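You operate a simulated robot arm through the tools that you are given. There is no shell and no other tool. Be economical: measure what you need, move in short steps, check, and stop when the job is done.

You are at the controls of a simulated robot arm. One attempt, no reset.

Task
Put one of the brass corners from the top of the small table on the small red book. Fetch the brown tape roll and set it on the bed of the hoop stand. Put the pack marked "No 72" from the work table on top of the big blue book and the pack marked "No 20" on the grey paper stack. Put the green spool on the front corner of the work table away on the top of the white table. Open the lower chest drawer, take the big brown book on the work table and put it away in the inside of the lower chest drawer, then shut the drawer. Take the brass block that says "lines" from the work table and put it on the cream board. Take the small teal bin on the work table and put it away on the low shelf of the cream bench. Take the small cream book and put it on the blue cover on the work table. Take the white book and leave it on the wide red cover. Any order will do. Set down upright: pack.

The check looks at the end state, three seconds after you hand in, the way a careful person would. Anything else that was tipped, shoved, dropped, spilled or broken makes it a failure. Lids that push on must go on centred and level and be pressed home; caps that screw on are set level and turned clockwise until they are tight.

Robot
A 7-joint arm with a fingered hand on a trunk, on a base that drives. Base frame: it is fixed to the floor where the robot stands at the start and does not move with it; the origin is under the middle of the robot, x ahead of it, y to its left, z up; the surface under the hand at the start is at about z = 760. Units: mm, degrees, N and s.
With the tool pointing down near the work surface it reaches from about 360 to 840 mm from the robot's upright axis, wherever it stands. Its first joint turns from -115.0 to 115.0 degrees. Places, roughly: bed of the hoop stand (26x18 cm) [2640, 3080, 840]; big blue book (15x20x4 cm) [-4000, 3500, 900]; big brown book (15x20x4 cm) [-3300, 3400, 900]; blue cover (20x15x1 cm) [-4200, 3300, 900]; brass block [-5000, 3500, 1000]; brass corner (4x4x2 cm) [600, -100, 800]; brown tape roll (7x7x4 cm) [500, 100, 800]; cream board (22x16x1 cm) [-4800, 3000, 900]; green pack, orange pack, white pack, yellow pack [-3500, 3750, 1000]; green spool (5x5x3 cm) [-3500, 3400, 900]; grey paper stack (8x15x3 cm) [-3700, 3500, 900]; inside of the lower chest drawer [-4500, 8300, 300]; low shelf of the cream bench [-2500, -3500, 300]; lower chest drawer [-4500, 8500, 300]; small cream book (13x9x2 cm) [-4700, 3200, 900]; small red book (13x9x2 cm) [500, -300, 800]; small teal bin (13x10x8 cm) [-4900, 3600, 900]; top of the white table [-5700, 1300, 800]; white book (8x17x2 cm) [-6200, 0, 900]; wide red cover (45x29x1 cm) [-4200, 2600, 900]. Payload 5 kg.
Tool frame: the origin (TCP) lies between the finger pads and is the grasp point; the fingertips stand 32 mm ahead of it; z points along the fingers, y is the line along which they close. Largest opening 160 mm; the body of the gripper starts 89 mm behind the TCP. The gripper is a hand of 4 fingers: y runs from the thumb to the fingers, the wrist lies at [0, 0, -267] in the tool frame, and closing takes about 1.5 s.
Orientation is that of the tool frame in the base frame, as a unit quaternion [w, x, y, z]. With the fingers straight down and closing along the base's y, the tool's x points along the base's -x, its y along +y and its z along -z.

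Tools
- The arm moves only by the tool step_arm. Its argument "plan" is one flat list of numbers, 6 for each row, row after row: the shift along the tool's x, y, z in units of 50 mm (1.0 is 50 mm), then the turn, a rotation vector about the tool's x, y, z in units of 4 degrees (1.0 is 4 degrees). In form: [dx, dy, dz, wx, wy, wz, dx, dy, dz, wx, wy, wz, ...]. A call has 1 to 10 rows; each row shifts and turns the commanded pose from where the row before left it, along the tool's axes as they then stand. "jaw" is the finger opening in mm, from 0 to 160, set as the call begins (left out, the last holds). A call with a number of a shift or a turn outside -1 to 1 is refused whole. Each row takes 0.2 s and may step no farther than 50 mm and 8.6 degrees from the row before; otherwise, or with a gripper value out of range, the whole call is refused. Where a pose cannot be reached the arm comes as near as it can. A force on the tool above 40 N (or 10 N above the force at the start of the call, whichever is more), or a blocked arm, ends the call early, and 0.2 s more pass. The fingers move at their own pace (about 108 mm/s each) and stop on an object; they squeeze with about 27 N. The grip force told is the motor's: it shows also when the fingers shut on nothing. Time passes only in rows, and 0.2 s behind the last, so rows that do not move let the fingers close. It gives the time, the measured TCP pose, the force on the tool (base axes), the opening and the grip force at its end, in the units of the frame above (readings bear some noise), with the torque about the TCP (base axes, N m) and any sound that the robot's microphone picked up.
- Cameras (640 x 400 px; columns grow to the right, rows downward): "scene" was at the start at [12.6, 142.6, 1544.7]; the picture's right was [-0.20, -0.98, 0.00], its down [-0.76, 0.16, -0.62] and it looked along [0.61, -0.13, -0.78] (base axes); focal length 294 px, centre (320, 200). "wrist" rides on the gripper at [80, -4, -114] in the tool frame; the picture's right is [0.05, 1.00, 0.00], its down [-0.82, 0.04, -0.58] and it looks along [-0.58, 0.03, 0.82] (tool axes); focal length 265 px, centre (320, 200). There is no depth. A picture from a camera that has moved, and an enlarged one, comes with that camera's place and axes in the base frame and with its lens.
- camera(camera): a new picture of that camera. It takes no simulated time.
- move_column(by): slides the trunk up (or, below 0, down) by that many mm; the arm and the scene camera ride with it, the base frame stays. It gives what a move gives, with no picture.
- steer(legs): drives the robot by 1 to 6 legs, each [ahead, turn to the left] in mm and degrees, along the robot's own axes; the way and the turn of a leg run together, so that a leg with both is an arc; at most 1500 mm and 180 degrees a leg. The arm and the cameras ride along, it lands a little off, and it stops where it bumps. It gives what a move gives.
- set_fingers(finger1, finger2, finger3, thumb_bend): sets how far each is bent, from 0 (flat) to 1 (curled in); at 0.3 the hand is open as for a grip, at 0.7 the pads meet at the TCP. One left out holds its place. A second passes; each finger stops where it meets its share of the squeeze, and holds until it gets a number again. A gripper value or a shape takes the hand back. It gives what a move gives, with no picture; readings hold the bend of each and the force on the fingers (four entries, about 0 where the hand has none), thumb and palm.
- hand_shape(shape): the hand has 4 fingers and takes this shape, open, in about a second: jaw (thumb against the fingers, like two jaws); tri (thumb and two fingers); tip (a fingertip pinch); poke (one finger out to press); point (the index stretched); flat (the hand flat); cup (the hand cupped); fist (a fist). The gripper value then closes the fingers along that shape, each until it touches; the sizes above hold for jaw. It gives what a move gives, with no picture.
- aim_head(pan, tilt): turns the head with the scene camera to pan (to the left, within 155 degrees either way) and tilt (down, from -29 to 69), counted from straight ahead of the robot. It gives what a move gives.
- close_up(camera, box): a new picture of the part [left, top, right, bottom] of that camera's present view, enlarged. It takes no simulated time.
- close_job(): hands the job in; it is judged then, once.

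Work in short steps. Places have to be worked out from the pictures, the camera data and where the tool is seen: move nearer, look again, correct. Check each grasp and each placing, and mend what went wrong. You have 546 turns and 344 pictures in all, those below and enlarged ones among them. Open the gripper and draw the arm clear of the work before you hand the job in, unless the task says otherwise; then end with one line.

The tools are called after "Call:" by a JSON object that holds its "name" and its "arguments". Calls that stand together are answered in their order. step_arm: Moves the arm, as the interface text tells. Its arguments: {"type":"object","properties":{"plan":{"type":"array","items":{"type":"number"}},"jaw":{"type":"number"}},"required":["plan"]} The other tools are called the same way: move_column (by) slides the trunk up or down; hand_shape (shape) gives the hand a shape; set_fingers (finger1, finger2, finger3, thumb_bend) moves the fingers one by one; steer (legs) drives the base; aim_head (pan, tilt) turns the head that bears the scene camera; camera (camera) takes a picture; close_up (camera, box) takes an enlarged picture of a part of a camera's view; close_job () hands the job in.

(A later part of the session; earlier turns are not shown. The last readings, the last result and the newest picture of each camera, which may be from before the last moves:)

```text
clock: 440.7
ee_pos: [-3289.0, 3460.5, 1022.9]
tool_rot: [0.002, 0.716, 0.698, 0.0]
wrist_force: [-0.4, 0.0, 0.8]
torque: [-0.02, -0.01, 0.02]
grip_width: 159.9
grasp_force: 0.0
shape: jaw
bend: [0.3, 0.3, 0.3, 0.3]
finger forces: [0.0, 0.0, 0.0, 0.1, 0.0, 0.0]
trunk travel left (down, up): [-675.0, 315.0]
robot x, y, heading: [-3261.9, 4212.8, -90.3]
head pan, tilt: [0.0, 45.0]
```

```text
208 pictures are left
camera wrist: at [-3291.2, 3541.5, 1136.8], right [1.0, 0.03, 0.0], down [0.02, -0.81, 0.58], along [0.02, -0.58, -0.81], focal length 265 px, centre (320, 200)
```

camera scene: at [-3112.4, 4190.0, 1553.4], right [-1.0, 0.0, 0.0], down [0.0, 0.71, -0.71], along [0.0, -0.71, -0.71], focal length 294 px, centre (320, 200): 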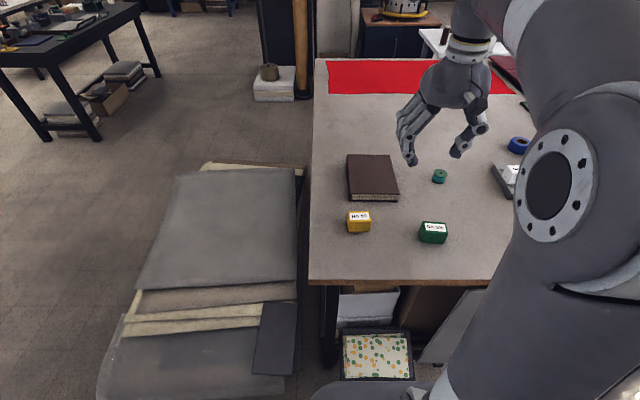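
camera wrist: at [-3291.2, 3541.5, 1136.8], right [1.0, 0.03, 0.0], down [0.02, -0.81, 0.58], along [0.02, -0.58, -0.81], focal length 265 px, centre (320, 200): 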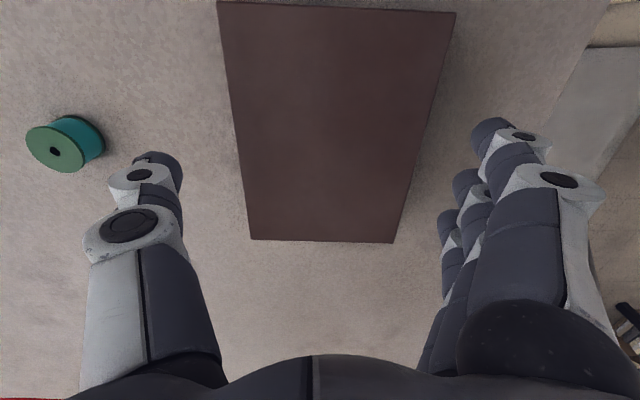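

Book spans x −3352..−3211, y 3352..3543. I'll centre (8 mm margins) and descend carefully.

Call:
{"name": "step_arm", "arguments": {"plan": [-0.24, 0.14, 0, 0, 0, 0, 0, 0, 0.5, 0, 0, 0, 0, 0, 0.5, 0, 0, 0, 0, 0, 0.2, 0, 0, 0, 0, 0, 0.2, 0, 0, 0]}}

Call:
{"name": "camera", "arguments": {"camera": "wrist"}}

```text
clock: 441.9
ee_pos: [-3286.1, 3444.6, 954.6]
tool_rot: [0.003, 0.716, 0.698, 0.0]
wrist_force: [0.2, 0.2, 0.8]
torque: [0.0, -0.02, 0.01]
grip_width: 159.8
grasp_force: 0.0
shape: jaw
bend: [0.3, 0.3, 0.3, 0.3]
finger forces: [0.0, 0.0, 0.1, 0.0, 0.0, 0.1]
trunk travel left (down, up): [-675.0, 315.0]
robot x, y, heading: [-3266.7, 4213.3, -90.2]
head pan, tilt: [0.0, 45.0]
```

```text
207 pictures are left
camera wrist: at [-3288.1, 3526.5, 1067.8], right [1.0, 0.03, 0.0], down [0.02, -0.81, 0.58], along [0.02, -0.58, -0.81], focal length 265 px, centre (320, 200)
```

wrist: 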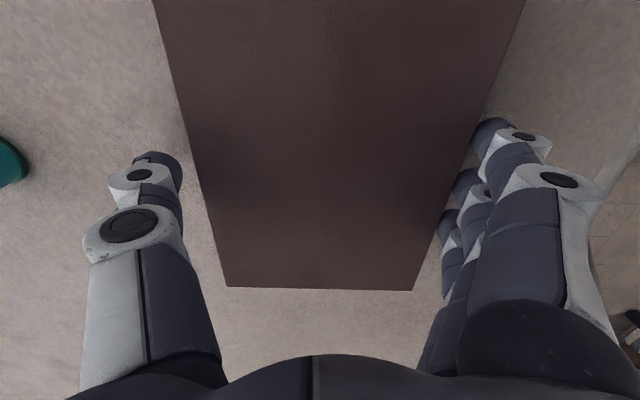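

Nearly centred; shift +3 mm and go down 13 mm more.

Call:
{"name": "step_arm", "arguments": {"plan": [0, 0.06, 0, 0, 0, 0, 0, 0, 0.13, 0, 0, 0, 0, 0, 0.13, 0, 0, 0, 0, 0, 0, 0, 0, 0]}}

Call:
{"name": "step_arm", "arguments": {"plan": [0, 0, 0, 0, 0, 0, 0, 0, 0, 0, 0, 0, 0, 0, 0, 0, 0, 0, 0, 0, 0, 0, 0, 0, 0, 0, 0, 0, 0, 0], "jaw": 100}}

Call:
{"name": "camera", "arguments": {"camera": "wrist"}}

```text
clock: 442.9
ee_pos: [-3281.2, 3444.9, 940.3]
tool_rot: [0.002, 0.716, 0.698, 0.0]
wrist_force: [0.3, 0.4, -0.6]
torque: [0.0, -0.02, -0.04]
grip_width: 160.1
grasp_force: 0.0
shape: jaw
bend: [0.3, 0.3, 0.3, 0.3]
finger forces: [0.0, 0.1, 0.0, 0.0, 0.1, 0.0]
trunk travel left (down, up): [-675.0, 315.0]
robot x, y, heading: [-3266.4, 4214.8, -89.8]
head pan, tilt: [0.0, 45.0]
```

```text
clock: 444.1
ee_pos: [-3282.2, 3445.0, 938.9]
tool_rot: [0.002, 0.716, 0.698, 0.0]
wrist_force: [1.2, -0.2, -0.3]
torque: [-0.01, -0.05, 0.01]
grip_width: 148.3
grasp_force: 27.4
shape: jaw
bend: [0.44, 0.44, 0.44, 0.41]
finger forces: [9.2, 9.4, 9.8, 0.1, 27.1, 0.0]
trunk travel left (down, up): [-675.0, 315.0]
robot x, y, heading: [-3270.8, 4215.9, -90.0]
head pan, tilt: [0.0, 45.0]
```

```text
206 pictures are left
camera wrist: at [-3284.5, 3525.9, 1054.3], right [1.0, 0.03, 0.0], down [0.02, -0.81, 0.58], along [0.02, -0.58, -0.82], focal length 265 px, centre (320, 200)
```

wrist: 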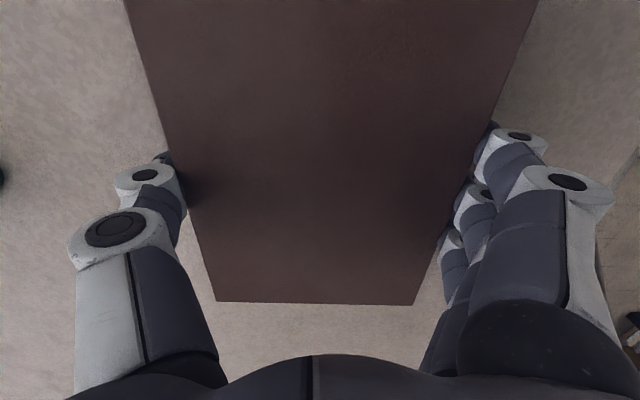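

All three fingers and the thumb press evenly (9–10 N each, 27 N thumb). I'll lift slowly and check.

Call:
{"name": "step_arm", "arguments": {"plan": [0, 0, -0.2, 0, 0, 0, 0, 0, -0.4, 0, 0, 0, 0, 0, 0, 0, 0, 0]}}

Call:
{"name": "camera", "arguments": {"camera": "wrist"}}

Call:
{"name": "camera", "arguments": {"camera": "scene"}}

```text
clock: 444.9
ee_pos: [-3282.3, 3446.2, 971.4]
tool_rot: [0.002, 0.716, 0.698, 0.001]
wrist_force: [-0.1, 0.6, -7.1]
torque: [0.0, 0.03, 0.01]
grip_width: 148.2
grasp_force: 27.6
shape: jaw
bend: [0.44, 0.44, 0.44, 0.41]
finger forces: [9.0, 9.3, 9.5, 0.1, 28.0, 0.0]
trunk travel left (down, up): [-675.0, 315.0]
robot x, y, heading: [-3267.5, 4212.4, -90.2]
head pan, tilt: [0.0, 45.0]
```

```text
205 pictures are left
camera wrist: at [-3285.8, 3527.4, 1085.7], right [1.0, 0.03, 0.0], down [0.02, -0.82, 0.58], along [0.02, -0.58, -0.82], focal length 265 px, centre (320, 200)
```

wrist: 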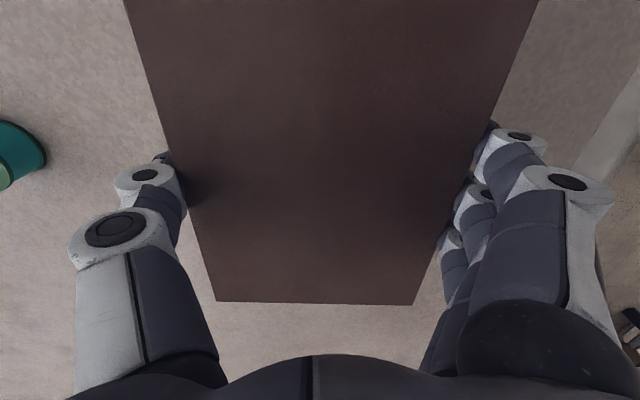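

```text
204 pictures are left
camera scene: at [-3112.4, 4189.2, 1553.3], right [-1.0, 0.0, 0.0], down [0.0, 0.71, -0.71], along [0.0, -0.71, -0.71], focal length 294 px, centre (320, 200)
```

scene: 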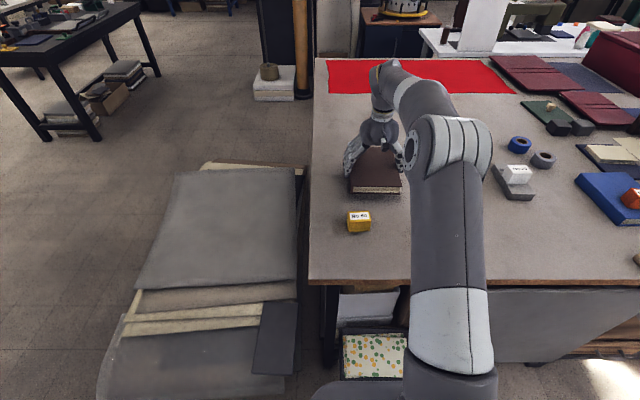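

Held firmly (0.7 kg). I'll raise and retract, then drive back to the chest by the same route, slower on the turns.

Call:
{"name": "step_arm", "arguments": {"plan": [0, 0, -0.9, 0, 0, 0, 0, 0, -0.9, 0, 0, 0, 0.65, 0, -0.5, 0, 0, 0, 0.65, 0, -0.5, 0, 0, 0, 0.65, 0, -0.5, 0, 0, 0, 0.65, 0, -0.5, 0, 0, 0, 0.65, 0, -0.5, 0, 0, 0, 0.65, 0, -0.3, 0, 0, 0, 0, 0, 0, 0, 0, 0]}}

Call:
{"name": "steer", "arguments": {"legs": [[-90, 0], [0, 90], [1300, 0], [0, 88]]}}

Call:
{"name": "camera", "arguments": {"camera": "wrist"}}

```text
clock: 446.9
ee_pos: [-3279.9, 3640.6, 1197.5]
tool_rot: [0.002, 0.717, 0.697, 0.001]
wrist_force: [0.4, -0.4, -5.1]
torque: [0.02, -0.02, 0.02]
grip_width: 148.0
grasp_force: 27.2
shape: jaw
bend: [0.44, 0.44, 0.44, 0.41]
finger forces: [9.1, 9.3, 9.6, 0.0, 27.8, 0.1]
trunk travel left (down, up): [-675.0, 315.0]
robot x, y, heading: [-3267.3, 4212.0, -89.8]
head pan, tilt: [0.0, 45.0]
```

```text
clock: 461.6
ee_pos: [-1985.6, 4900.4, 1199.1]
tool_rot: [-0.001, -0.697, 0.717, 0.002]
wrist_force: [-0.2, -0.5, -6.6]
torque: [0.0, 0.01, -0.03]
grip_width: 148.0
grasp_force: 27.2
shape: jaw
bend: [0.44, 0.44, 0.44, 0.41]
finger forces: [8.9, 9.3, 9.5, 0.0, 27.6, 0.1]
trunk travel left (down, up): [-675.0, 315.0]
robot x, y, heading: [-1999.1, 4332.5, 90.0]
head pan, tilt: [0.0, 45.0]
```

```text
203 pictures are left
camera wrist: at [-1982.7, 4820.7, 1312.7], right [-1.0, -0.02, 0.0], down [-0.02, 0.81, 0.58], along [-0.02, 0.58, -0.82], focal length 265 px, centre (320, 200)
```

wrist: 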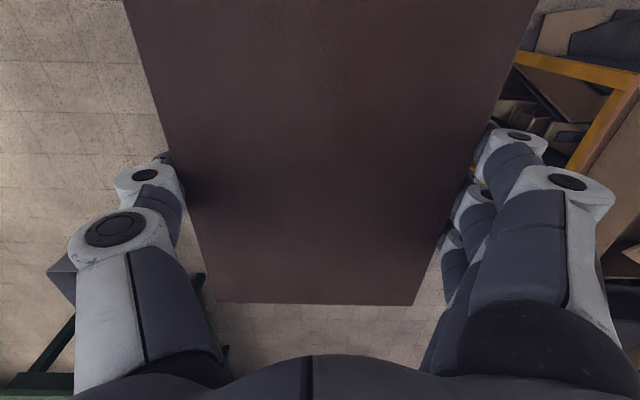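

The book is steady. Continue north, then west to the chest.

Call:
{"name": "steer", "arguments": {"legs": [[1500, 0], [1370, 0], [0, 89.5], [1500, 0], [930, 0], [0, -89.5]]}}

Call:
{"name": "aim_head", "arguments": {"pan": 0, "tilt": 45}}

Call:
{"name": "camera", "arguments": {"camera": "scene"}}

Call:
{"name": "camera", "arguments": {"camera": "wrist"}}

```text
clock: 494.4
ee_pos: [-4253.4, 7926.5, 1198.7]
tool_rot: [0.0, -0.668, 0.744, 0.002]
wrist_force: [0.4, 0.0, -5.9]
torque: [-0.01, 0.01, 0.01]
grip_width: 148.3
grasp_force: 26.7
shape: jaw
bend: [0.44, 0.44, 0.44, 0.41]
finger forces: [9.0, 9.3, 9.6, 0.0, 27.8, 0.1]
trunk travel left (down, up): [-675.0, 315.0]
robot x, y, heading: [-4311.9, 7356.3, 85.2]
head pan, tilt: [0.0, 45.0]
```

```text
clock: 495.0
ee_pos: [-4252.7, 7925.8, 1198.5]
tool_rot: [-0.001, -0.668, 0.744, 0.001]
wrist_force: [1.2, 0.8, -6.1]
torque: [-0.06, 0.01, 0.0]
grip_width: 148.1
grasp_force: 26.4
shape: jaw
bend: [0.44, 0.44, 0.44, 0.41]
finger forces: [8.9, 9.2, 9.4, 0.0, 27.9, 0.0]
trunk travel left (down, up): [-675.0, 315.0]
robot x, y, heading: [-4310.8, 7360.3, 85.4]
head pan, tilt: [0.0, 45.0]
```

```text
202 pictures are left
camera scene: at [-4468.3, 7395.2, 1553.3], right [1.0, -0.08, 0.0], down [-0.06, -0.7, -0.71], along [0.06, 0.7, -0.71], focal length 294 px, centre (320, 200)
```

scene: 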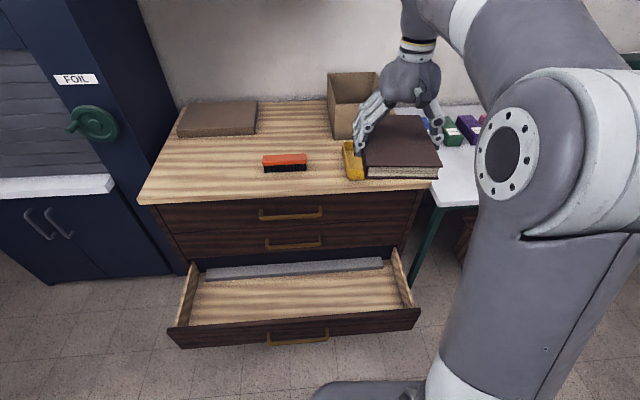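

```text
201 pictures are left
camera wrist: at [-4257.5, 7845.7, 1312.5], right [-1.0, 0.06, 0.0], down [0.05, 0.81, 0.58], along [0.03, 0.58, -0.82], focal length 265 px, centre (320, 200)
```

wrist: 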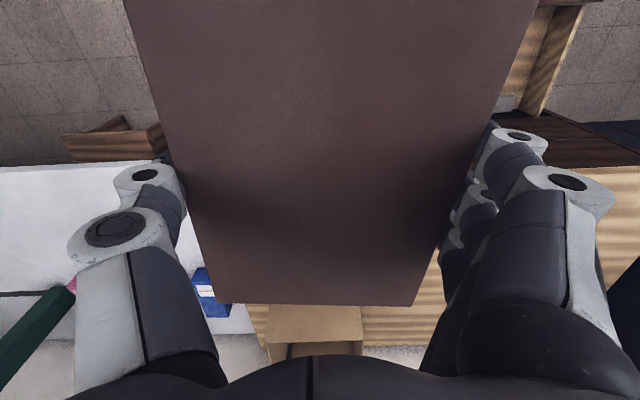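

The drawer interior is free from y≈7865 to ≈8120 (a grey slab lies behind). I'll square up, shift the book to x≈-4420, and lower the trunk.

Call:
{"name": "steer", "arguments": {"legs": [[0, 4.6]]}}

Call:
{"name": "step_arm", "arguments": {"plan": [0, 0.6, 0, 0, 0, 0, 0, 0.6, 0, 0, 0, 0, 0, 0.6, 0, 0, 0, 0, 0, 0.6, 0, 0, 0, 0, 0, 0, 0, 0, 0, 0]}}

Call:
{"name": "camera", "arguments": {"camera": "scene"}}

```text
clock: 495.9
ee_pos: [-4300.5, 7929.3, 1198.4]
tool_rot: [-0.001, -0.698, 0.717, 0.001]
wrist_force: [0.0, -0.1, -5.7]
torque: [-0.02, -0.07, 0.01]
grip_width: 147.9
grasp_force: 27.0
shape: jaw
bend: [0.44, 0.44, 0.44, 0.41]
finger forces: [9.1, 9.4, 9.6, 0.0, 28.0, 0.0]
trunk travel left (down, up): [-675.0, 315.0]
robot x, y, heading: [-4312.3, 7357.3, 90.2]
head pan, tilt: [0.0, 45.0]
```

```text
clock: 497.1
ee_pos: [-4418.7, 7932.0, 1198.8]
tool_rot: [-0.001, -0.697, 0.717, 0.002]
wrist_force: [0.0, -0.1, -6.2]
torque: [-0.05, -0.02, 0.01]
grip_width: 148.0
grasp_force: 27.2
shape: jaw
bend: [0.44, 0.44, 0.44, 0.41]
finger forces: [9.2, 9.3, 9.6, 0.1, 28.1, 0.1]
trunk travel left (down, up): [-675.0, 315.0]
robot x, y, heading: [-4315.0, 7357.4, 89.8]
head pan, tilt: [0.0, 45.0]
```

```text
200 pictures are left
camera scene: at [-4470.6, 7382.6, 1553.3], right [1.0, 0.0, 0.0], down [0.0, -0.71, -0.71], along [0.0, 0.71, -0.71], focal length 294 px, centre (320, 200)
```

scene: 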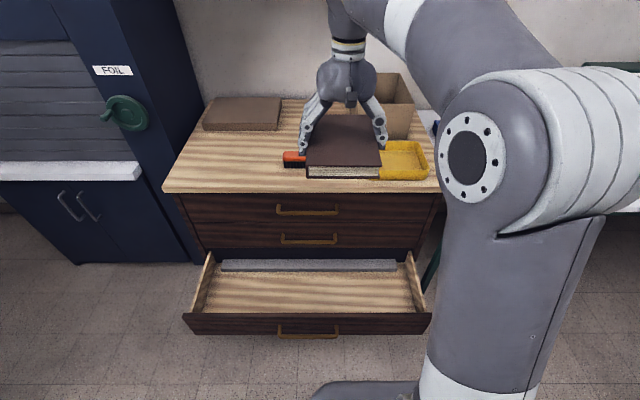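

Clear of the counter edge by ~100 mm. Lowering the trunk.

Call:
{"name": "move_column", "arguments": {"by": -400}}

Call:
{"name": "camera", "arguments": {"camera": "wrist"}}

Call:
{"name": "move_column", "arguments": {"by": -240}}

Call:
{"name": "camera", "arguments": {"camera": "scene"}}

Call:
{"name": "camera", "arguments": {"camera": "wrist"}}

```text
clock: 500.9
ee_pos: [-4418.6, 7929.9, 800.0]
tool_rot: [0.0, -0.698, 0.716, 0.001]
wrist_force: [0.1, -0.7, -6.2]
torque: [-0.04, 0.0, 0.01]
grip_width: 148.1
grasp_force: 26.8
shape: jaw
bend: [0.44, 0.44, 0.44, 0.41]
finger forces: [9.2, 9.5, 9.7, 0.0, 28.2, 0.1]
trunk travel left (down, up): [-275.0, 715.0]
robot x, y, heading: [-4316.7, 7359.7, 89.8]
head pan, tilt: [0.0, 45.0]
```

```text
199 pictures are left
camera wrist: at [-4416.2, 7849.4, 913.1], right [-1.0, -0.03, 0.0], down [-0.02, 0.82, 0.58], along [-0.02, 0.58, -0.82], focal length 265 px, centre (320, 200)
```

wrist: 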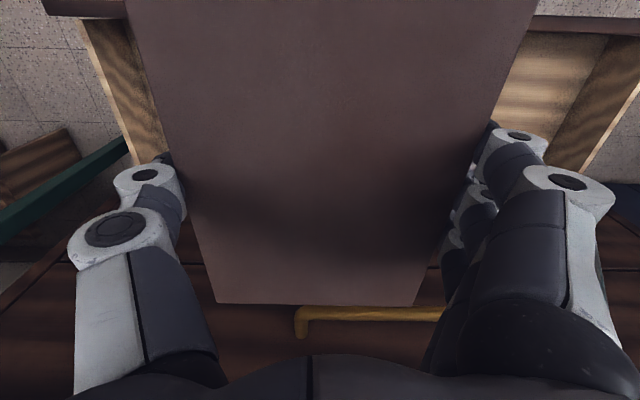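

```text
clock: 503.4
ee_pos: [-4418.5, 7930.4, 559.9]
tool_rot: [0.0, -0.698, 0.716, 0.002]
wrist_force: [-0.9, -1.1, -5.8]
torque: [-0.03, -0.03, -0.01]
grip_width: 148.1
grasp_force: 26.8
shape: jaw
bend: [0.44, 0.44, 0.44, 0.41]
finger forces: [9.0, 9.4, 9.7, 0.0, 28.2, 0.0]
trunk travel left (down, up): [-35.0, 955.0]
robot x, y, heading: [-4314.3, 7358.8, 89.7]
head pan, tilt: [0.0, 45.0]
```

```text
198 pictures are left
camera scene: at [-4470.7, 7382.4, 913.3], right [1.0, 0.0, 0.0], down [0.0, -0.71, -0.71], along [0.0, 0.71, -0.71], focal length 294 px, centre (320, 200)
```

scene: 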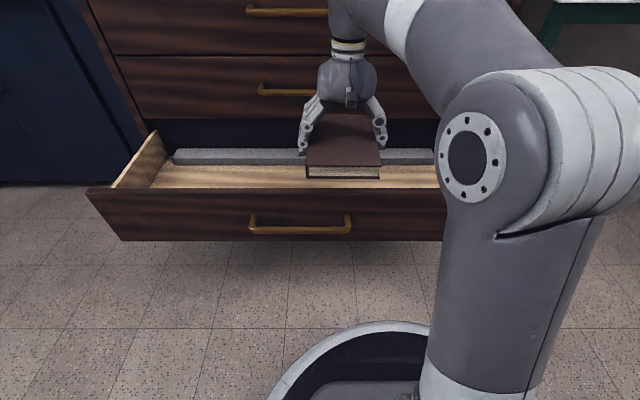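

```text
197 pictures are left
camera wrist: at [-4416.2, 7849.3, 673.1], right [-1.0, -0.03, 0.0], down [-0.02, 0.82, 0.58], along [-0.02, 0.58, -0.82], focal length 265 px, centre (320, 200)
```

wrist: 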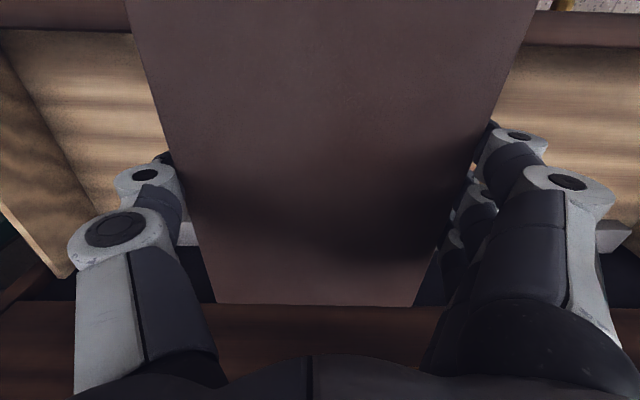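

Free interior is y≈7868–8150. I'll move the book 75 mm deeper, then lower it into the drawer.

Call:
{"name": "step_arm", "arguments": {"plan": [-0.5, 0, 0, 0, 0, 0, -0.5, 0, 0, 0, 0, 0, -0.5, 0, 0, 0, 0, 0, 0, 0, 0.8, 0, 0, 0, 0, 0, 0.8, 0, 0, 0, 0, 0, 0, 0, 0, 0]}}

Call:
{"name": "camera", "arguments": {"camera": "wrist"}}

Call:
{"name": "camera", "arguments": {"camera": "scene"}}

```text
clock: 504.8
ee_pos: [-4414.9, 8006.1, 477.8]
tool_rot: [0.0, -0.697, 0.717, 0.002]
wrist_force: [1.2, -0.7, -6.3]
torque: [-0.02, 0.01, 0.03]
grip_width: 148.0
grasp_force: 26.7
shape: jaw
bend: [0.44, 0.44, 0.44, 0.41]
finger forces: [9.0, 9.4, 9.6, 0.0, 28.2, 0.0]
trunk travel left (down, up): [-35.0, 955.0]
robot x, y, heading: [-4313.1, 7360.1, 90.0]
head pan, tilt: [0.0, 45.0]
```

```text
196 pictures are left
camera wrist: at [-4412.3, 7925.1, 592.4], right [-1.0, -0.03, 0.0], down [-0.02, 0.81, 0.58], along [-0.02, 0.58, -0.82], focal length 265 px, centre (320, 200)
```

wrist: 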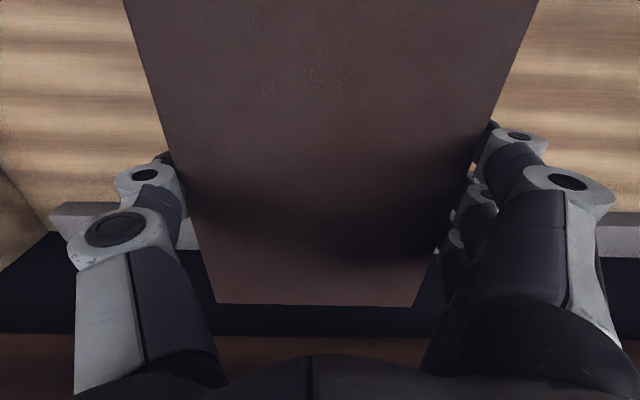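

```text
195 pictures are left
camera scene: at [-4470.7, 7382.4, 913.3], right [1.0, 0.0, 0.0], down [0.0, -0.71, -0.71], along [0.0, 0.71, -0.71], focal length 294 px, centre (320, 200)
```

scene: 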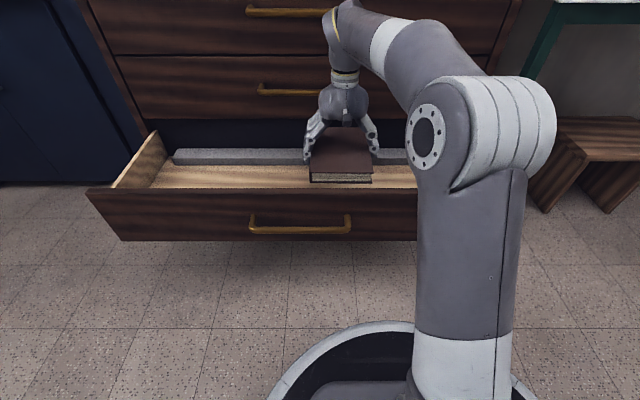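

Good clearance to the slab. Continue down.

Call:
{"name": "step_arm", "arguments": {"plan": [0, 0, 0.7, 0, 0, 0, 0, 0, 0.7, 0, 0, 0, 0, 0, 0.7, 0, 0, 0, 0, 0, 0.2, 0, 0, 0, 0, 0, 0, 0, 0, 0]}}

Call:
{"name": "step_arm", "arguments": {"plan": [0, 0, 0.1, 0, 0, 0, 0, 0, 0.1, 0, 0, 0, 0, 0, 0.1, 0, 0, 0, 0, 0, 0.1, 0, 0, 0]}}

```text
clock: 506.0
ee_pos: [-4418.0, 8003.3, 363.3]
tool_rot: [-0.001, -0.698, 0.716, 0.002]
wrist_force: [-1.5, 0.2, -6.0]
torque: [0.02, 0.02, -0.01]
grip_width: 148.2
grasp_force: 26.9
shape: jaw
bend: [0.44, 0.44, 0.44, 0.41]
finger forces: [9.3, 9.4, 9.7, 0.0, 28.0, 0.1]
trunk travel left (down, up): [-35.0, 955.0]
robot x, y, heading: [-4312.3, 7359.8, 89.8]
head pan, tilt: [0.0, 45.0]
```

```text
clock: 506.8
ee_pos: [-4417.4, 8007.0, 358.8]
tool_rot: [0.004, -0.697, 0.717, 0.007]
wrist_force: [0.9, -1.4, 19.8]
torque: [-0.15, -0.38, 0.11]
grip_width: 147.0
grasp_force: 27.2
shape: jaw
bend: [0.45, 0.45, 0.45, 0.14]
finger forces: [8.3, 8.6, 9.0, 0.0, 28.0, 0.0]
trunk travel left (down, up): [-35.0, 955.0]
robot x, y, heading: [-4311.7, 7361.5, 89.7]
head pan, tilt: [0.0, 45.0]
stopped in row 3: the force on the tool passed its limit at 45 N (the readings are from after the stop); the commanded pose is now the measured one
```

Contact: the book rests at TCP z≈358. I'll look before releasing.

Call:
{"name": "camera", "arguments": {"camera": "wrist"}}

Call:
{"name": "close_up", "arguments": {"camera": "scene", "box": [260, 80, 440, 240]}}

```text
194 pictures are left
camera wrist: at [-4414.5, 7925.5, 471.6], right [-1.0, -0.02, 0.0], down [-0.02, 0.81, 0.59], along [-0.02, 0.59, -0.81], focal length 265 px, centre (320, 200)
```

wrist: 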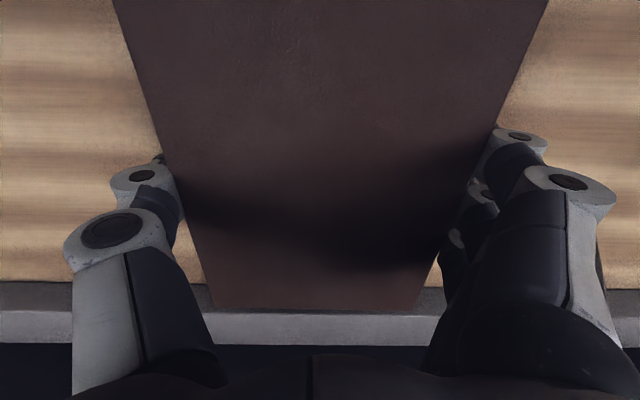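

```text
2.50 times, centred on (350, 160) of scene
camera zoom: at [-4470.5, 7381.0, 913.3], right [1.0, 0.0, 0.0], down [0.0, -0.71, -0.71], along [0.0, 0.71, -0.71], focal length 734 px, centre (245, 300)
```

zoom: 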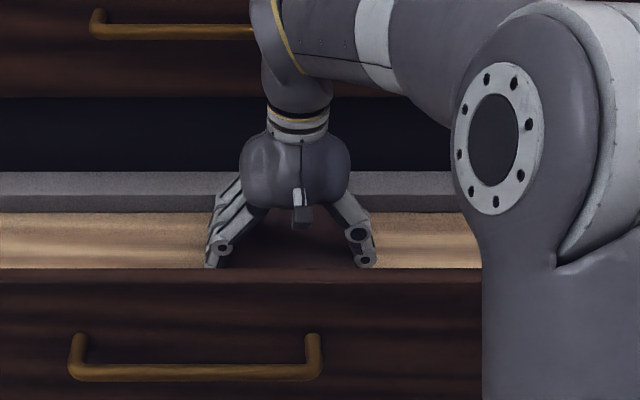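

The book lies flat on the drawer floor, 28 mm short of the slab. Releasing and lifting straight up.

Call:
{"name": "step_arm", "arguments": {"plan": [0, 0, -0.04, 0, 0, 0, 0, 0, 0, 0, 0, 0, 0, 0, 0, 0, 0, 0, 0, 0, 0, 0, 0, 0, 0, 0, 0, 0, 0, 0], "jaw": 160}}

Call:
{"name": "step_arm", "arguments": {"plan": [0, 0, -0.2, 0, 0, 0, 0, 0, -0.4, 0, 0, 0, 0, 0, 0, 0, 0, 0]}}

Call:
{"name": "camera", "arguments": {"camera": "wrist"}}

```text
clock: 508.0
ee_pos: [-4416.8, 8006.6, 356.9]
tool_rot: [0.001, -0.697, 0.717, 0.004]
wrist_force: [1.1, 0.2, -1.1]
torque: [0.03, -0.02, -0.03]
grip_width: 159.9
grasp_force: 0.0
shape: jaw
bend: [0.3, 0.3, 0.3, 0.29]
finger forces: [0.1, 0.2, 0.1, 0.0, 1.7, 0.1]
trunk travel left (down, up): [-35.0, 955.0]
robot x, y, heading: [-4316.4, 7357.9, 89.7]
head pan, tilt: [0.0, 45.0]
```

```text
clock: 508.8
ee_pos: [-4415.4, 8006.9, 388.2]
tool_rot: [0.002, -0.698, 0.716, 0.005]
wrist_force: [-0.3, -0.1, 0.9]
torque: [0.04, 0.02, 0.01]
grip_width: 160.2
grasp_force: 0.1
shape: jaw
bend: [0.3, 0.3, 0.3, 0.3]
finger forces: [0.1, 0.0, 0.1, 0.1, 0.0, 0.0]
trunk travel left (down, up): [-35.0, 955.0]
robot x, y, heading: [-4311.2, 7358.6, 89.9]
head pan, tilt: [0.0, 45.0]
```

```text
192 pictures are left
camera wrist: at [-4413.4, 7925.8, 501.7], right [-1.0, -0.03, 0.0], down [-0.02, 0.81, 0.59], along [-0.02, 0.59, -0.81], focal length 265 px, centre (320, 200)
```

wrist: 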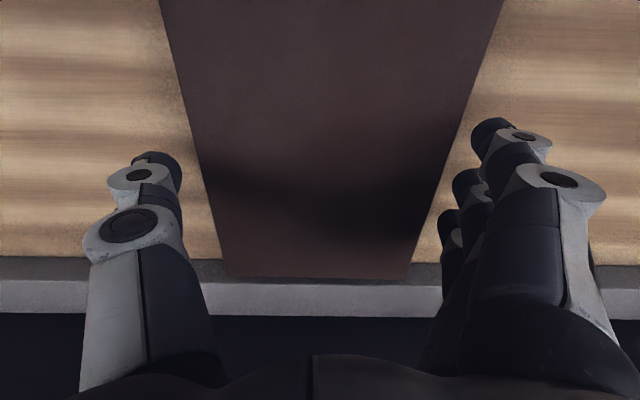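

Released. I'll rise out of the drawer and back the base 270 mm, with fingers closed afterwards, to push the drawer shut beside its handle.

Call:
{"name": "step_arm", "arguments": {"plan": [0, 0, -0.9, 0, 0, 0, 0, 0, -0.9, 0, 0, 0, 0, 0, -0.9, 0, 0, 0, 0, 0, -0.9, 0, 0, 0, 0, 0, 0, 0, 0, 0]}}

Call:
{"name": "camera", "arguments": {"camera": "scene"}}

Call:
{"name": "steer", "arguments": {"legs": [[-270, 0]]}}

Call:
{"name": "step_arm", "arguments": {"plan": [0, -0.8, 0, 0, 0, 0, 0, -0.8, 0, 0, 0, 0, 0, -0.8, 0, 0, 0, 0, 0, 0, 0, 0, 0, 0], "jaw": 0}}

Call:
{"name": "camera", "arguments": {"camera": "scene"}}

```text
clock: 510.0
ee_pos: [-4415.1, 8001.4, 567.4]
tool_rot: [0.002, -0.698, 0.717, 0.005]
wrist_force: [-0.4, 0.3, 0.1]
torque: [0.03, -0.02, -0.02]
grip_width: 159.9
grasp_force: 0.0
shape: jaw
bend: [0.3, 0.3, 0.3, 0.3]
finger forces: [0.0, 0.1, 0.0, 0.0, 0.1, 0.0]
trunk travel left (down, up): [-35.0, 955.0]
robot x, y, heading: [-4311.9, 7359.4, 89.8]
head pan, tilt: [0.0, 45.0]
```

```text
191 pictures are left
camera scene: at [-4470.6, 7382.0, 913.3], right [1.0, 0.0, 0.0], down [0.0, -0.71, -0.71], along [0.0, 0.71, -0.71], focal length 294 px, centre (320, 200)
```

scene: 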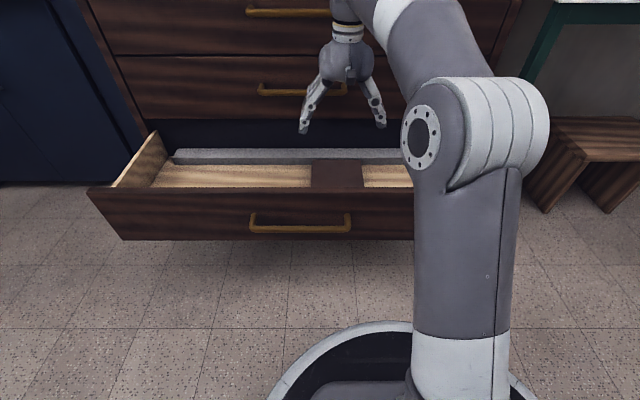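

```text
clock: 511.9
ee_pos: [-4414.6, 7723.0, 566.2]
tool_rot: [0.002, -0.698, 0.717, 0.006]
wrist_force: [0.3, -0.3, 0.2]
torque: [0.0, -0.04, -0.03]
grip_width: 160.0
grasp_force: 0.2
shape: jaw
bend: [0.3, 0.3, 0.3, 0.3]
finger forces: [0.0, 0.0, 0.0, 0.1, 0.1, 0.0]
trunk travel left (down, up): [-35.0, 955.0]
robot x, y, heading: [-4314.0, 7080.4, 89.8]
head pan, tilt: [0.0, 45.0]
```

```text
clock: 513.0
ee_pos: [-4294.8, 7719.3, 565.3]
tool_rot: [0.002, -0.697, 0.717, 0.005]
wrist_force: [0.2, -0.5, 0.1]
torque: [-0.05, -0.01, 0.03]
grip_width: 0.0
grasp_force: 16.3
shape: jaw
bend: [0.67, 0.63, 0.67, 0.67]
finger forces: [0.0, 0.0, 0.0, 0.0, 0.0, 0.0]
trunk travel left (down, up): [-35.0, 955.0]
robot x, y, heading: [-4312.1, 7074.9, 89.9]
head pan, tilt: [0.0, 45.0]
```

```text
190 pictures are left
camera scene: at [-4471.5, 7102.3, 913.3], right [1.0, 0.0, 0.0], down [0.0, -0.71, -0.71], along [0.0, 0.71, -0.71], focal length 294 px, centre (320, 200)
```

scene: 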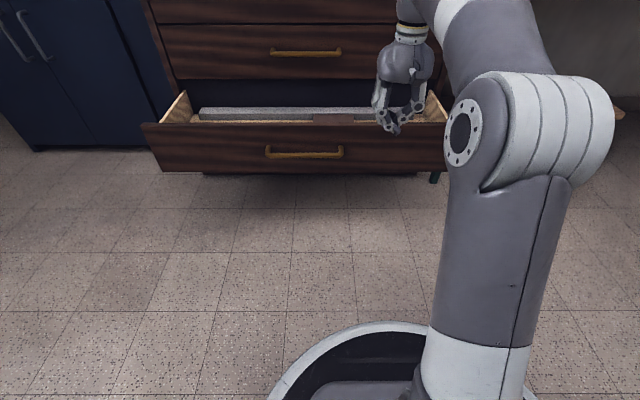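

The book is inside, below the drawer rim. I'll lower the closed hand to z≈415 in front of the panel and push by driving forward.

Call:
{"name": "step_arm", "arguments": {"plan": [0, 0, 0.75, 0, 0, 0, 0, 0, 0.75, 0, 0, 0, 0, 0, 0.75, 0, 0, 0, 0, 0, 0.75, 0, 0, 0, 0, 0, 0, 0, 0, 0]}}

Call:
{"name": "steer", "arguments": {"legs": [[150, 0]]}}

Call:
{"name": "camera", "arguments": {"camera": "scene"}}

```text
clock: 514.1
ee_pos: [-4296.8, 7722.3, 414.5]
tool_rot: [0.001, -0.697, 0.717, 0.006]
wrist_force: [-0.1, -0.1, -0.8]
torque: [0.01, 0.0, 0.0]
grip_width: 0.0
grasp_force: 26.5
shape: jaw
bend: [0.69, 0.63, 0.69, 0.67]
finger forces: [0.0, 0.1, 0.0, 0.1, 0.0, 0.0]
trunk travel left (down, up): [-35.0, 955.0]
robot x, y, heading: [-4314.9, 7077.4, 89.8]
head pan, tilt: [0.0, 45.0]
```

```text
clock: 515.5
ee_pos: [-4295.2, 7872.0, 415.1]
tool_rot: [0.001, -0.697, 0.717, 0.005]
wrist_force: [-0.1, 0.6, 1.0]
torque: [0.0, 0.02, 0.01]
grip_width: 0.0
grasp_force: 26.7
shape: jaw
bend: [0.69, 0.63, 0.69, 0.67]
finger forces: [0.1, 0.1, 0.0, 0.0, 0.0, 0.0]
trunk travel left (down, up): [-35.0, 955.0]
robot x, y, heading: [-4313.2, 7232.1, 89.7]
head pan, tilt: [0.0, 45.0]
```

```text
189 pictures are left
camera scene: at [-4470.9, 7252.6, 913.3], right [1.0, 0.0, 0.0], down [0.0, -0.71, -0.71], along [0.0, 0.71, -0.71], focal length 294 px, centre (320, 200)
```

scene: 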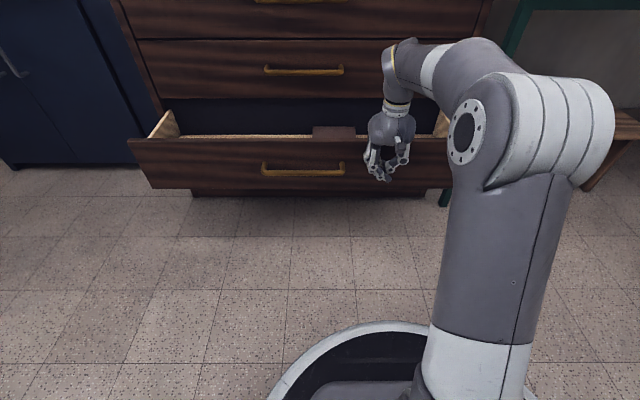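

The drawer is sliding in. Continue 190 mm.

Call:
{"name": "steer", "arguments": {"legs": [[190, 0]]}}

Call:
{"name": "camera", "arguments": {"camera": "scene"}}

Call:
{"name": "camera", "arguments": {"camera": "wrist"}}

```text
clock: 517.1
ee_pos: [-4291.4, 8059.9, 415.4]
tool_rot: [0.003, -0.695, 0.719, 0.004]
wrist_force: [0.6, -1.0, -0.9]
torque: [0.02, 0.0, 0.02]
grip_width: 0.0
grasp_force: 27.0
shape: jaw
bend: [0.69, 0.63, 0.69, 0.67]
finger forces: [0.0, 0.0, 0.0, 0.0, 0.0, 0.0]
trunk travel left (down, up): [-35.0, 955.0]
robot x, y, heading: [-4312.5, 7417.4, 89.3]
head pan, tilt: [0.0, 45.0]
```

```text
188 pictures are left
camera scene: at [-4469.4, 7442.5, 913.3], right [1.0, -0.01, 0.0], down [-0.01, -0.71, -0.71], along [0.01, 0.71, -0.71], focal length 294 px, centre (320, 200)
```

scene: 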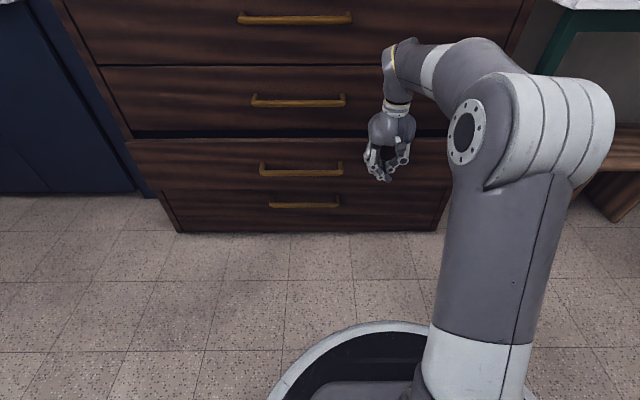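

```text
187 pictures are left
camera wrist: at [-4288.1, 7978.7, 528.6], right [-1.0, -0.02, 0.0], down [-0.01, 0.81, 0.59], along [-0.01, 0.59, -0.81], focal length 265 px, centre (320, 200)
```

wrist: 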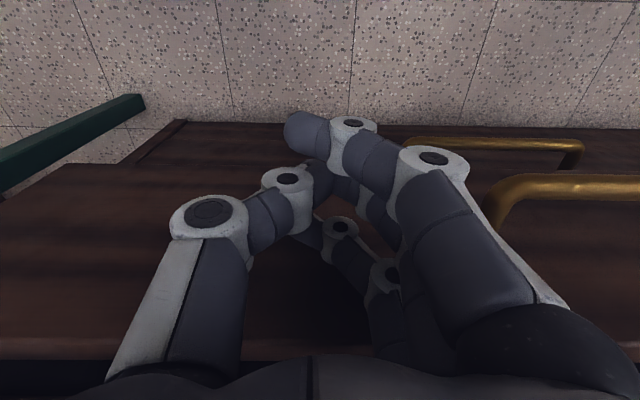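

About 60 mm remain. Push 45 mm more and watch the force.

Call:
{"name": "steer", "arguments": {"legs": [[45, 0]]}}

Call:
{"name": "camera", "arguments": {"camera": "scene"}}

```text
clock: 518.0
ee_pos: [-4289.2, 8106.4, 414.8]
tool_rot: [0.002, -0.695, 0.719, 0.005]
wrist_force: [0.1, -0.5, -0.4]
torque: [-0.03, -0.04, -0.02]
grip_width: 0.0
grasp_force: 27.3
shape: jaw
bend: [0.69, 0.63, 0.69, 0.67]
finger forces: [0.0, 0.0, 0.1, 0.1, 0.1, 0.1]
trunk travel left (down, up): [-35.0, 955.0]
robot x, y, heading: [-4310.3, 7462.0, 89.4]
head pan, tilt: [0.0, 45.0]
```

```text
186 pictures are left
camera scene: at [-4468.9, 7488.2, 913.4], right [1.0, -0.01, 0.0], down [-0.01, -0.71, -0.71], along [0.01, 0.71, -0.71], focal length 294 px, centre (320, 200)
```

scene: 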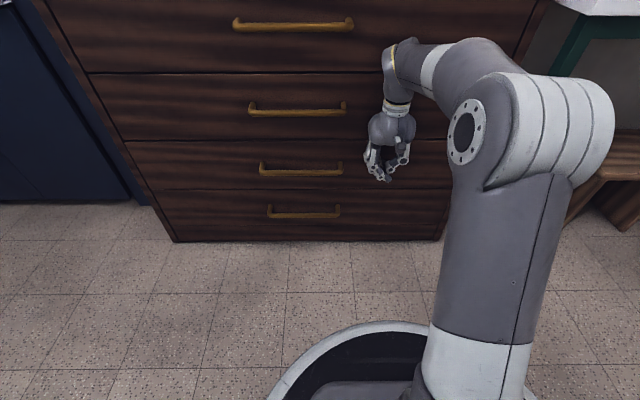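

It looks nearly flush. I'll press with the arm in small steps until it stops.

Call:
{"name": "step_arm", "arguments": {"plan": [-0.1, 0, 0, 0, 0, 0, -0.1, 0, 0, 0, 0, 0, -0.1, 0, 0, 0, 0, 0, -0.1, 0, 0, 0, 0, 0]}}

Call:
{"name": "close_up", "arguments": {"camera": "scene", "box": [100, 60, 460, 250]}}

```text
clock: 519.0
ee_pos: [-4288.9, 8103.6, 416.2]
tool_rot: [-0.003, -0.695, 0.719, -0.001]
wrist_force: [0.0, -0.1, -0.3]
torque: [-0.01, 0.02, 0.01]
grip_width: 0.0
grasp_force: 27.7
shape: jaw
bend: [0.69, 0.63, 0.69, 0.67]
finger forces: [0.0, 0.0, 0.0, 0.1, 0.1, 0.0]
trunk travel left (down, up): [-35.0, 955.0]
robot x, y, heading: [-4314.8, 7460.3, 89.5]
head pan, tilt: [0.0, 45.0]
```

```text
1.78 times, centred on (280, 155) of scene
camera zoom: at [-4469.2, 7456.7, 917.2], right [1.0, -0.01, 0.0], down [-0.01, -0.68, -0.73], along [0.01, 0.73, -0.68], focal length 522 px, centre (391, 280)
```

zoom: 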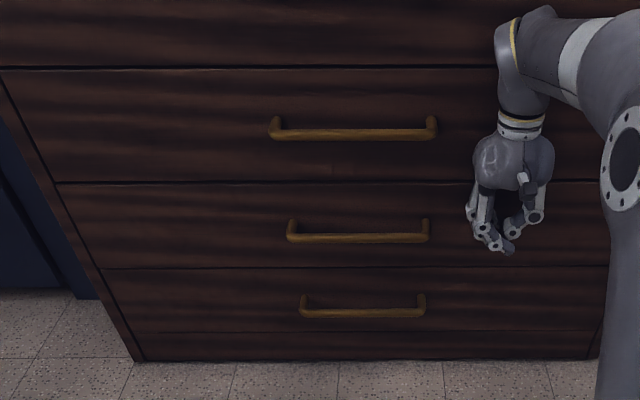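

The drawer is flush and shut. I'll ease off, back away, and raise the trunk.

Call:
{"name": "step_arm", "arguments": {"plan": [0.4, 0, 0, 0, 0, 0, 0.8, 0, 0, 0, 0, 0, 0.8, 0, 0, 0, 0, 0, 0, 0, 0, 0, 0, 0]}}

Call:
{"name": "steer", "arguments": {"legs": [[-280, 0]]}}

Call:
{"name": "move_column", "arguments": {"by": 400}}

Call:
{"name": "move_column", "arguments": {"by": 240}}

Call:
{"name": "camera", "arguments": {"camera": "scene"}}

```text
clock: 520.0
ee_pos: [-4293.4, 8028.4, 417.7]
tool_rot: [0.002, -0.695, 0.719, 0.005]
wrist_force: [-0.7, 0.8, 0.6]
torque: [0.0, 0.02, 0.02]
grip_width: 0.1
grasp_force: 26.7
shape: jaw
bend: [0.69, 0.63, 0.69, 0.67]
finger forces: [0.1, 0.0, 0.0, 0.0, 0.0, 0.0]
trunk travel left (down, up): [-35.0, 955.0]
robot x, y, heading: [-4313.8, 7463.3, 89.4]
head pan, tilt: [0.0, 45.0]
```

```text
clock: 521.9
ee_pos: [-4294.0, 7751.5, 416.7]
tool_rot: [0.002, -0.694, 0.72, 0.005]
wrist_force: [-0.7, 0.6, -0.3]
torque: [0.01, 0.04, 0.0]
grip_width: 0.2
grasp_force: 27.5
shape: jaw
bend: [0.69, 0.63, 0.69, 0.67]
finger forces: [0.0, 0.0, 0.0, 0.0, 0.0, 0.0]
trunk travel left (down, up): [-35.0, 955.0]
robot x, y, heading: [-4314.4, 7189.1, 89.3]
head pan, tilt: [0.0, 45.0]
```

```text
clock: 525.7
ee_pos: [-4295.1, 7751.9, 816.4]
tool_rot: [0.002, -0.694, 0.72, 0.005]
wrist_force: [-0.4, 0.0, 1.1]
torque: [-0.02, -0.02, -0.03]
grip_width: 0.0
grasp_force: 27.3
shape: jaw
bend: [0.69, 0.63, 0.69, 0.67]
finger forces: [0.0, 0.1, 0.0, 0.1, 0.0, 0.0]
trunk travel left (down, up): [-435.0, 555.0]
robot x, y, heading: [-4312.5, 7185.6, 89.2]
head pan, tilt: [0.0, 45.0]
```

```text
clock: 528.2
ee_pos: [-4294.9, 7752.1, 1056.2]
tool_rot: [0.002, -0.694, 0.72, 0.005]
wrist_force: [0.2, -0.3, 0.6]
torque: [0.01, -0.01, 0.02]
grip_width: 0.0
grasp_force: 27.0
shape: jaw
bend: [0.69, 0.63, 0.69, 0.67]
finger forces: [0.0, 0.0, 0.0, 0.0, 0.1, 0.0]
trunk travel left (down, up): [-675.0, 315.0]
robot x, y, heading: [-4314.0, 7187.2, 89.2]
head pan, tilt: [0.0, 45.0]
```

```text
184 pictures are left
camera scene: at [-4472.0, 7213.2, 1553.3], right [1.0, -0.01, 0.0], down [-0.01, -0.71, -0.71], along [0.01, 0.71, -0.71], focal length 294 px, centre (320, 200)
```

scene: 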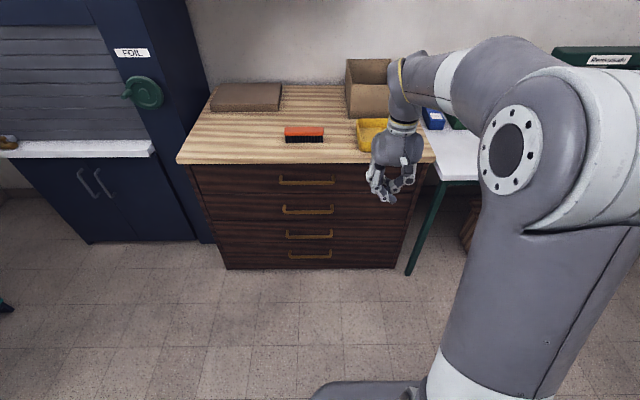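

The drawer is fully shut with the book inside. Next the spool: I'll take the west corridor (x≈-5570) back to the aisle. First tuck and raise the arm.

Call:
{"name": "step_arm", "arguments": {"plan": [0.3, 0, -0.9, 0, 0, 0, 0.3, 0, -0.9, 0, 0, 0, 0.3, 0, -0.9, 0, 0, 0, 0.3, 0, -0.9, 0, 0, 0, 0, 0, -0.8, 0, 0, 0]}}

Call:
{"name": "steer", "arguments": {"legs": [[0, 93], [1250, 0], [0, 87]]}}

Call:
{"name": "aim_head", "arguments": {"pan": 0, "tilt": 30}}

Call:
{"name": "camera", "arguments": {"camera": "scene"}}

```text
clock: 529.4
ee_pos: [-4294.8, 7695.1, 1277.2]
tool_rot: [0.003, -0.694, 0.72, 0.006]
wrist_force: [-0.1, -0.4, -0.1]
torque: [-0.02, -0.01, -0.04]
grip_width: 0.0
grasp_force: 27.1
shape: jaw
bend: [0.69, 0.63, 0.69, 0.67]
finger forces: [0.0, 0.1, 0.1, 0.0, 0.0, 0.1]
trunk travel left (down, up): [-675.0, 315.0]
robot x, y, heading: [-4311.7, 7188.0, 89.4]
head pan, tilt: [0.0, 45.0]
```

```text
clock: 543.4
ee_pos: [-5508.5, 6574.5, 1276.4]
tool_rot: [0.005, 0.693, 0.721, -0.003]
wrist_force: [0.3, -0.6, -0.6]
torque: [-0.03, -0.01, 0.0]
grip_width: 0.0
grasp_force: 27.3
shape: jaw
bend: [0.69, 0.63, 0.69, 0.67]
finger forces: [0.0, 0.0, 0.0, 0.1, 0.0, 0.0]
trunk travel left (down, up): [-675.0, 315.0]
robot x, y, heading: [-5530.9, 7083.2, -86.0]
head pan, tilt: [0.0, 45.0]
```

```text
clock: 544.2
ee_pos: [-5509.5, 6574.8, 1277.0]
tool_rot: [0.005, 0.693, 0.721, -0.002]
wrist_force: [0.1, 0.4, 0.4]
torque: [0.02, 0.0, 0.0]
grip_width: 0.0
grasp_force: 26.8
shape: jaw
bend: [0.69, 0.63, 0.69, 0.67]
finger forces: [0.0, 0.1, 0.1, 0.0, 0.0, 0.0]
trunk travel left (down, up): [-675.0, 315.0]
robot x, y, heading: [-5529.4, 7079.3, -86.4]
head pan, tilt: [0.0, 30.0]
```

```text
183 pictures are left
camera scene: at [-5373.2, 7061.9, 1575.9], right [-1.0, -0.06, 0.0], down [-0.03, 0.5, -0.87], along [0.06, -0.86, -0.5], focal length 294 px, centre (320, 200)
```

scene: 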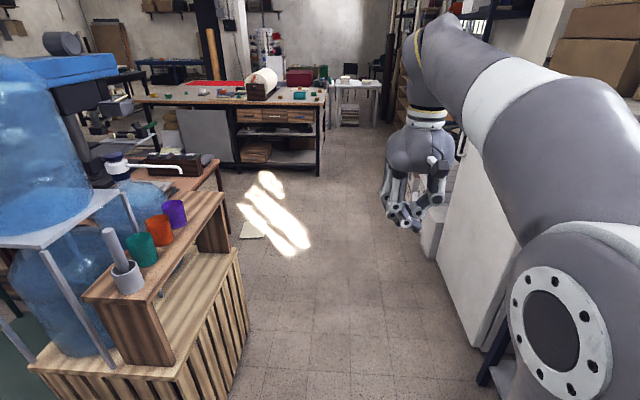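

The corridor is clear. I'll straighten to −90° and drive to y≈4270, then face east.

Call:
{"name": "steer", "arguments": {"legs": [[0, -4.5], [1500, 0], [1310, 0], [0, 91]]}}

Call:
{"name": "aim_head", "arguments": {"pan": -15, "tilt": 30}}

Call:
{"name": "camera", "arguments": {"camera": "scene"}}

```text
clock: 562.0
ee_pos: [-4971.4, 4313.0, 1277.1]
tool_rot: [0.005, -0.012, 1.0, 0.002]
wrist_force: [-0.6, -0.2, 0.4]
torque: [0.0, 0.01, 0.03]
grip_width: 0.0
grasp_force: 26.5
shape: jaw
bend: [0.69, 0.63, 0.69, 0.67]
finger forces: [0.0, 0.0, 0.0, 0.0, 0.1, 0.0]
trunk travel left (down, up): [-675.0, 315.0]
robot x, y, heading: [-5476.8, 4297.5, 3.1]
head pan, tilt: [0.0, 30.0]
```

```text
clock: 562.8
ee_pos: [-4970.2, 4314.2, 1276.3]
tool_rot: [0.005, -0.012, 1.0, 0.002]
wrist_force: [0.9, 0.8, -0.1]
torque: [0.01, -0.01, 0.03]
grip_width: 0.0
grasp_force: 26.4
shape: jaw
bend: [0.69, 0.63, 0.69, 0.67]
finger forces: [0.0, 0.0, 0.0, 0.0, 0.0, 0.0]
trunk travel left (down, up): [-675.0, 315.0]
robot x, y, heading: [-5476.2, 4300.5, 2.9]
head pan, tilt: [-15.0, 30.0]
```

```text
182 pictures are left
camera scene: at [-5457.8, 4436.7, 1576.0], right [-0.21, -0.98, 0.0], down [-0.49, 0.11, -0.87], along [0.85, -0.18, -0.5], focal length 294 px, centre (320, 200)
```

scene: 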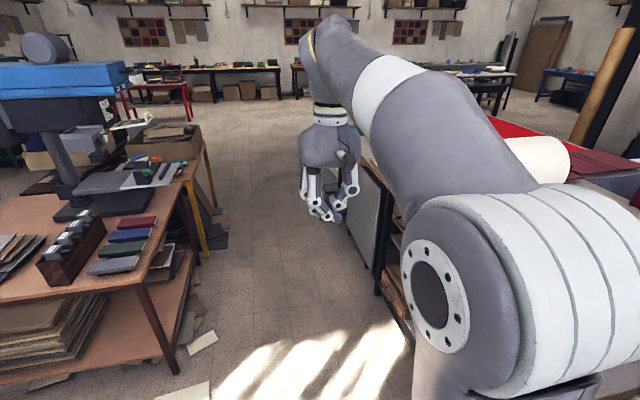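

Now east along the aisle to x≈-3490 and face the spool.

Call:
{"name": "steer", "arguments": {"legs": [[0, -4], [1500, 0], [490, 0], [0, -89], [60, 0]]}}

Call:
{"name": "aim_head", "arguments": {"pan": 0, "tilt": 45}}

Call:
{"name": "camera", "arguments": {"camera": "wrist"}}

Call:
{"name": "camera", "arguments": {"camera": "scene"}}

```text
clock: 577.3
ee_pos: [-3524.2, 3678.2, 1275.7]
tool_rot: [0.004, 0.706, 0.708, -0.002]
wrist_force: [1.1, -0.3, -0.1]
torque: [0.04, 0.03, -0.01]
grip_width: 0.1
grasp_force: 27.0
shape: jaw
bend: [0.69, 0.63, 0.69, 0.67]
finger forces: [0.1, 0.1, 0.0, 0.0, 0.0, 0.0]
trunk travel left (down, up): [-675.0, 315.0]
robot x, y, heading: [-3528.2, 4186.8, -88.5]
head pan, tilt: [-15.0, 30.0]
```

```text
clock: 578.0
ee_pos: [-3523.1, 3678.1, 1275.4]
tool_rot: [0.004, 0.706, 0.708, -0.003]
wrist_force: [0.3, -0.5, 0.5]
torque: [-0.01, -0.01, 0.01]
grip_width: 0.2
grasp_force: 27.0
shape: jaw
bend: [0.69, 0.63, 0.69, 0.67]
finger forces: [0.1, 0.0, 0.1, 0.0, 0.0, 0.0]
trunk travel left (down, up): [-675.0, 315.0]
robot x, y, heading: [-3526.5, 4181.0, -88.4]
head pan, tilt: [0.0, 45.0]
```

```text
181 pictures are left
camera wrist: at [-3528.8, 3760.3, 1389.4], right [1.0, 0.06, 0.0], down [0.04, -0.81, 0.59], along [0.04, -0.58, -0.81], focal length 265 px, centre (320, 200)
```

wrist: 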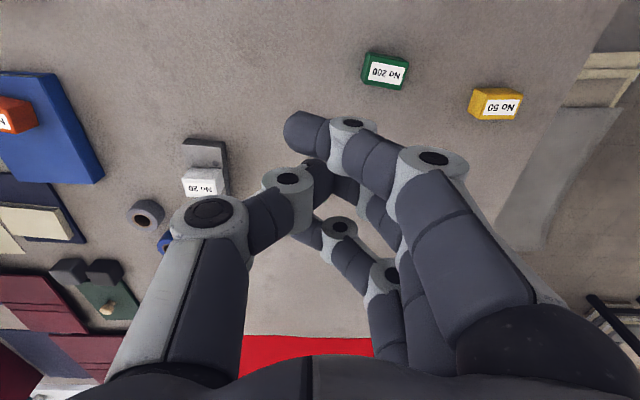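

```text
180 pictures are left
camera scene: at [-3370.6, 4170.3, 1553.4], right [-1.0, -0.03, 0.0], down [-0.02, 0.71, -0.71], along [0.02, -0.71, -0.71], focal length 294 px, centre (320, 200)
```

scene: 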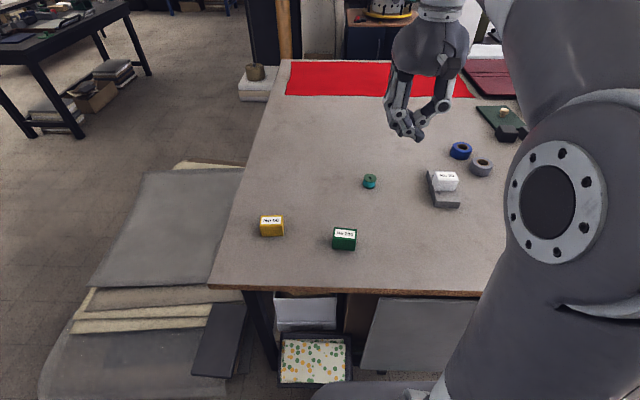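

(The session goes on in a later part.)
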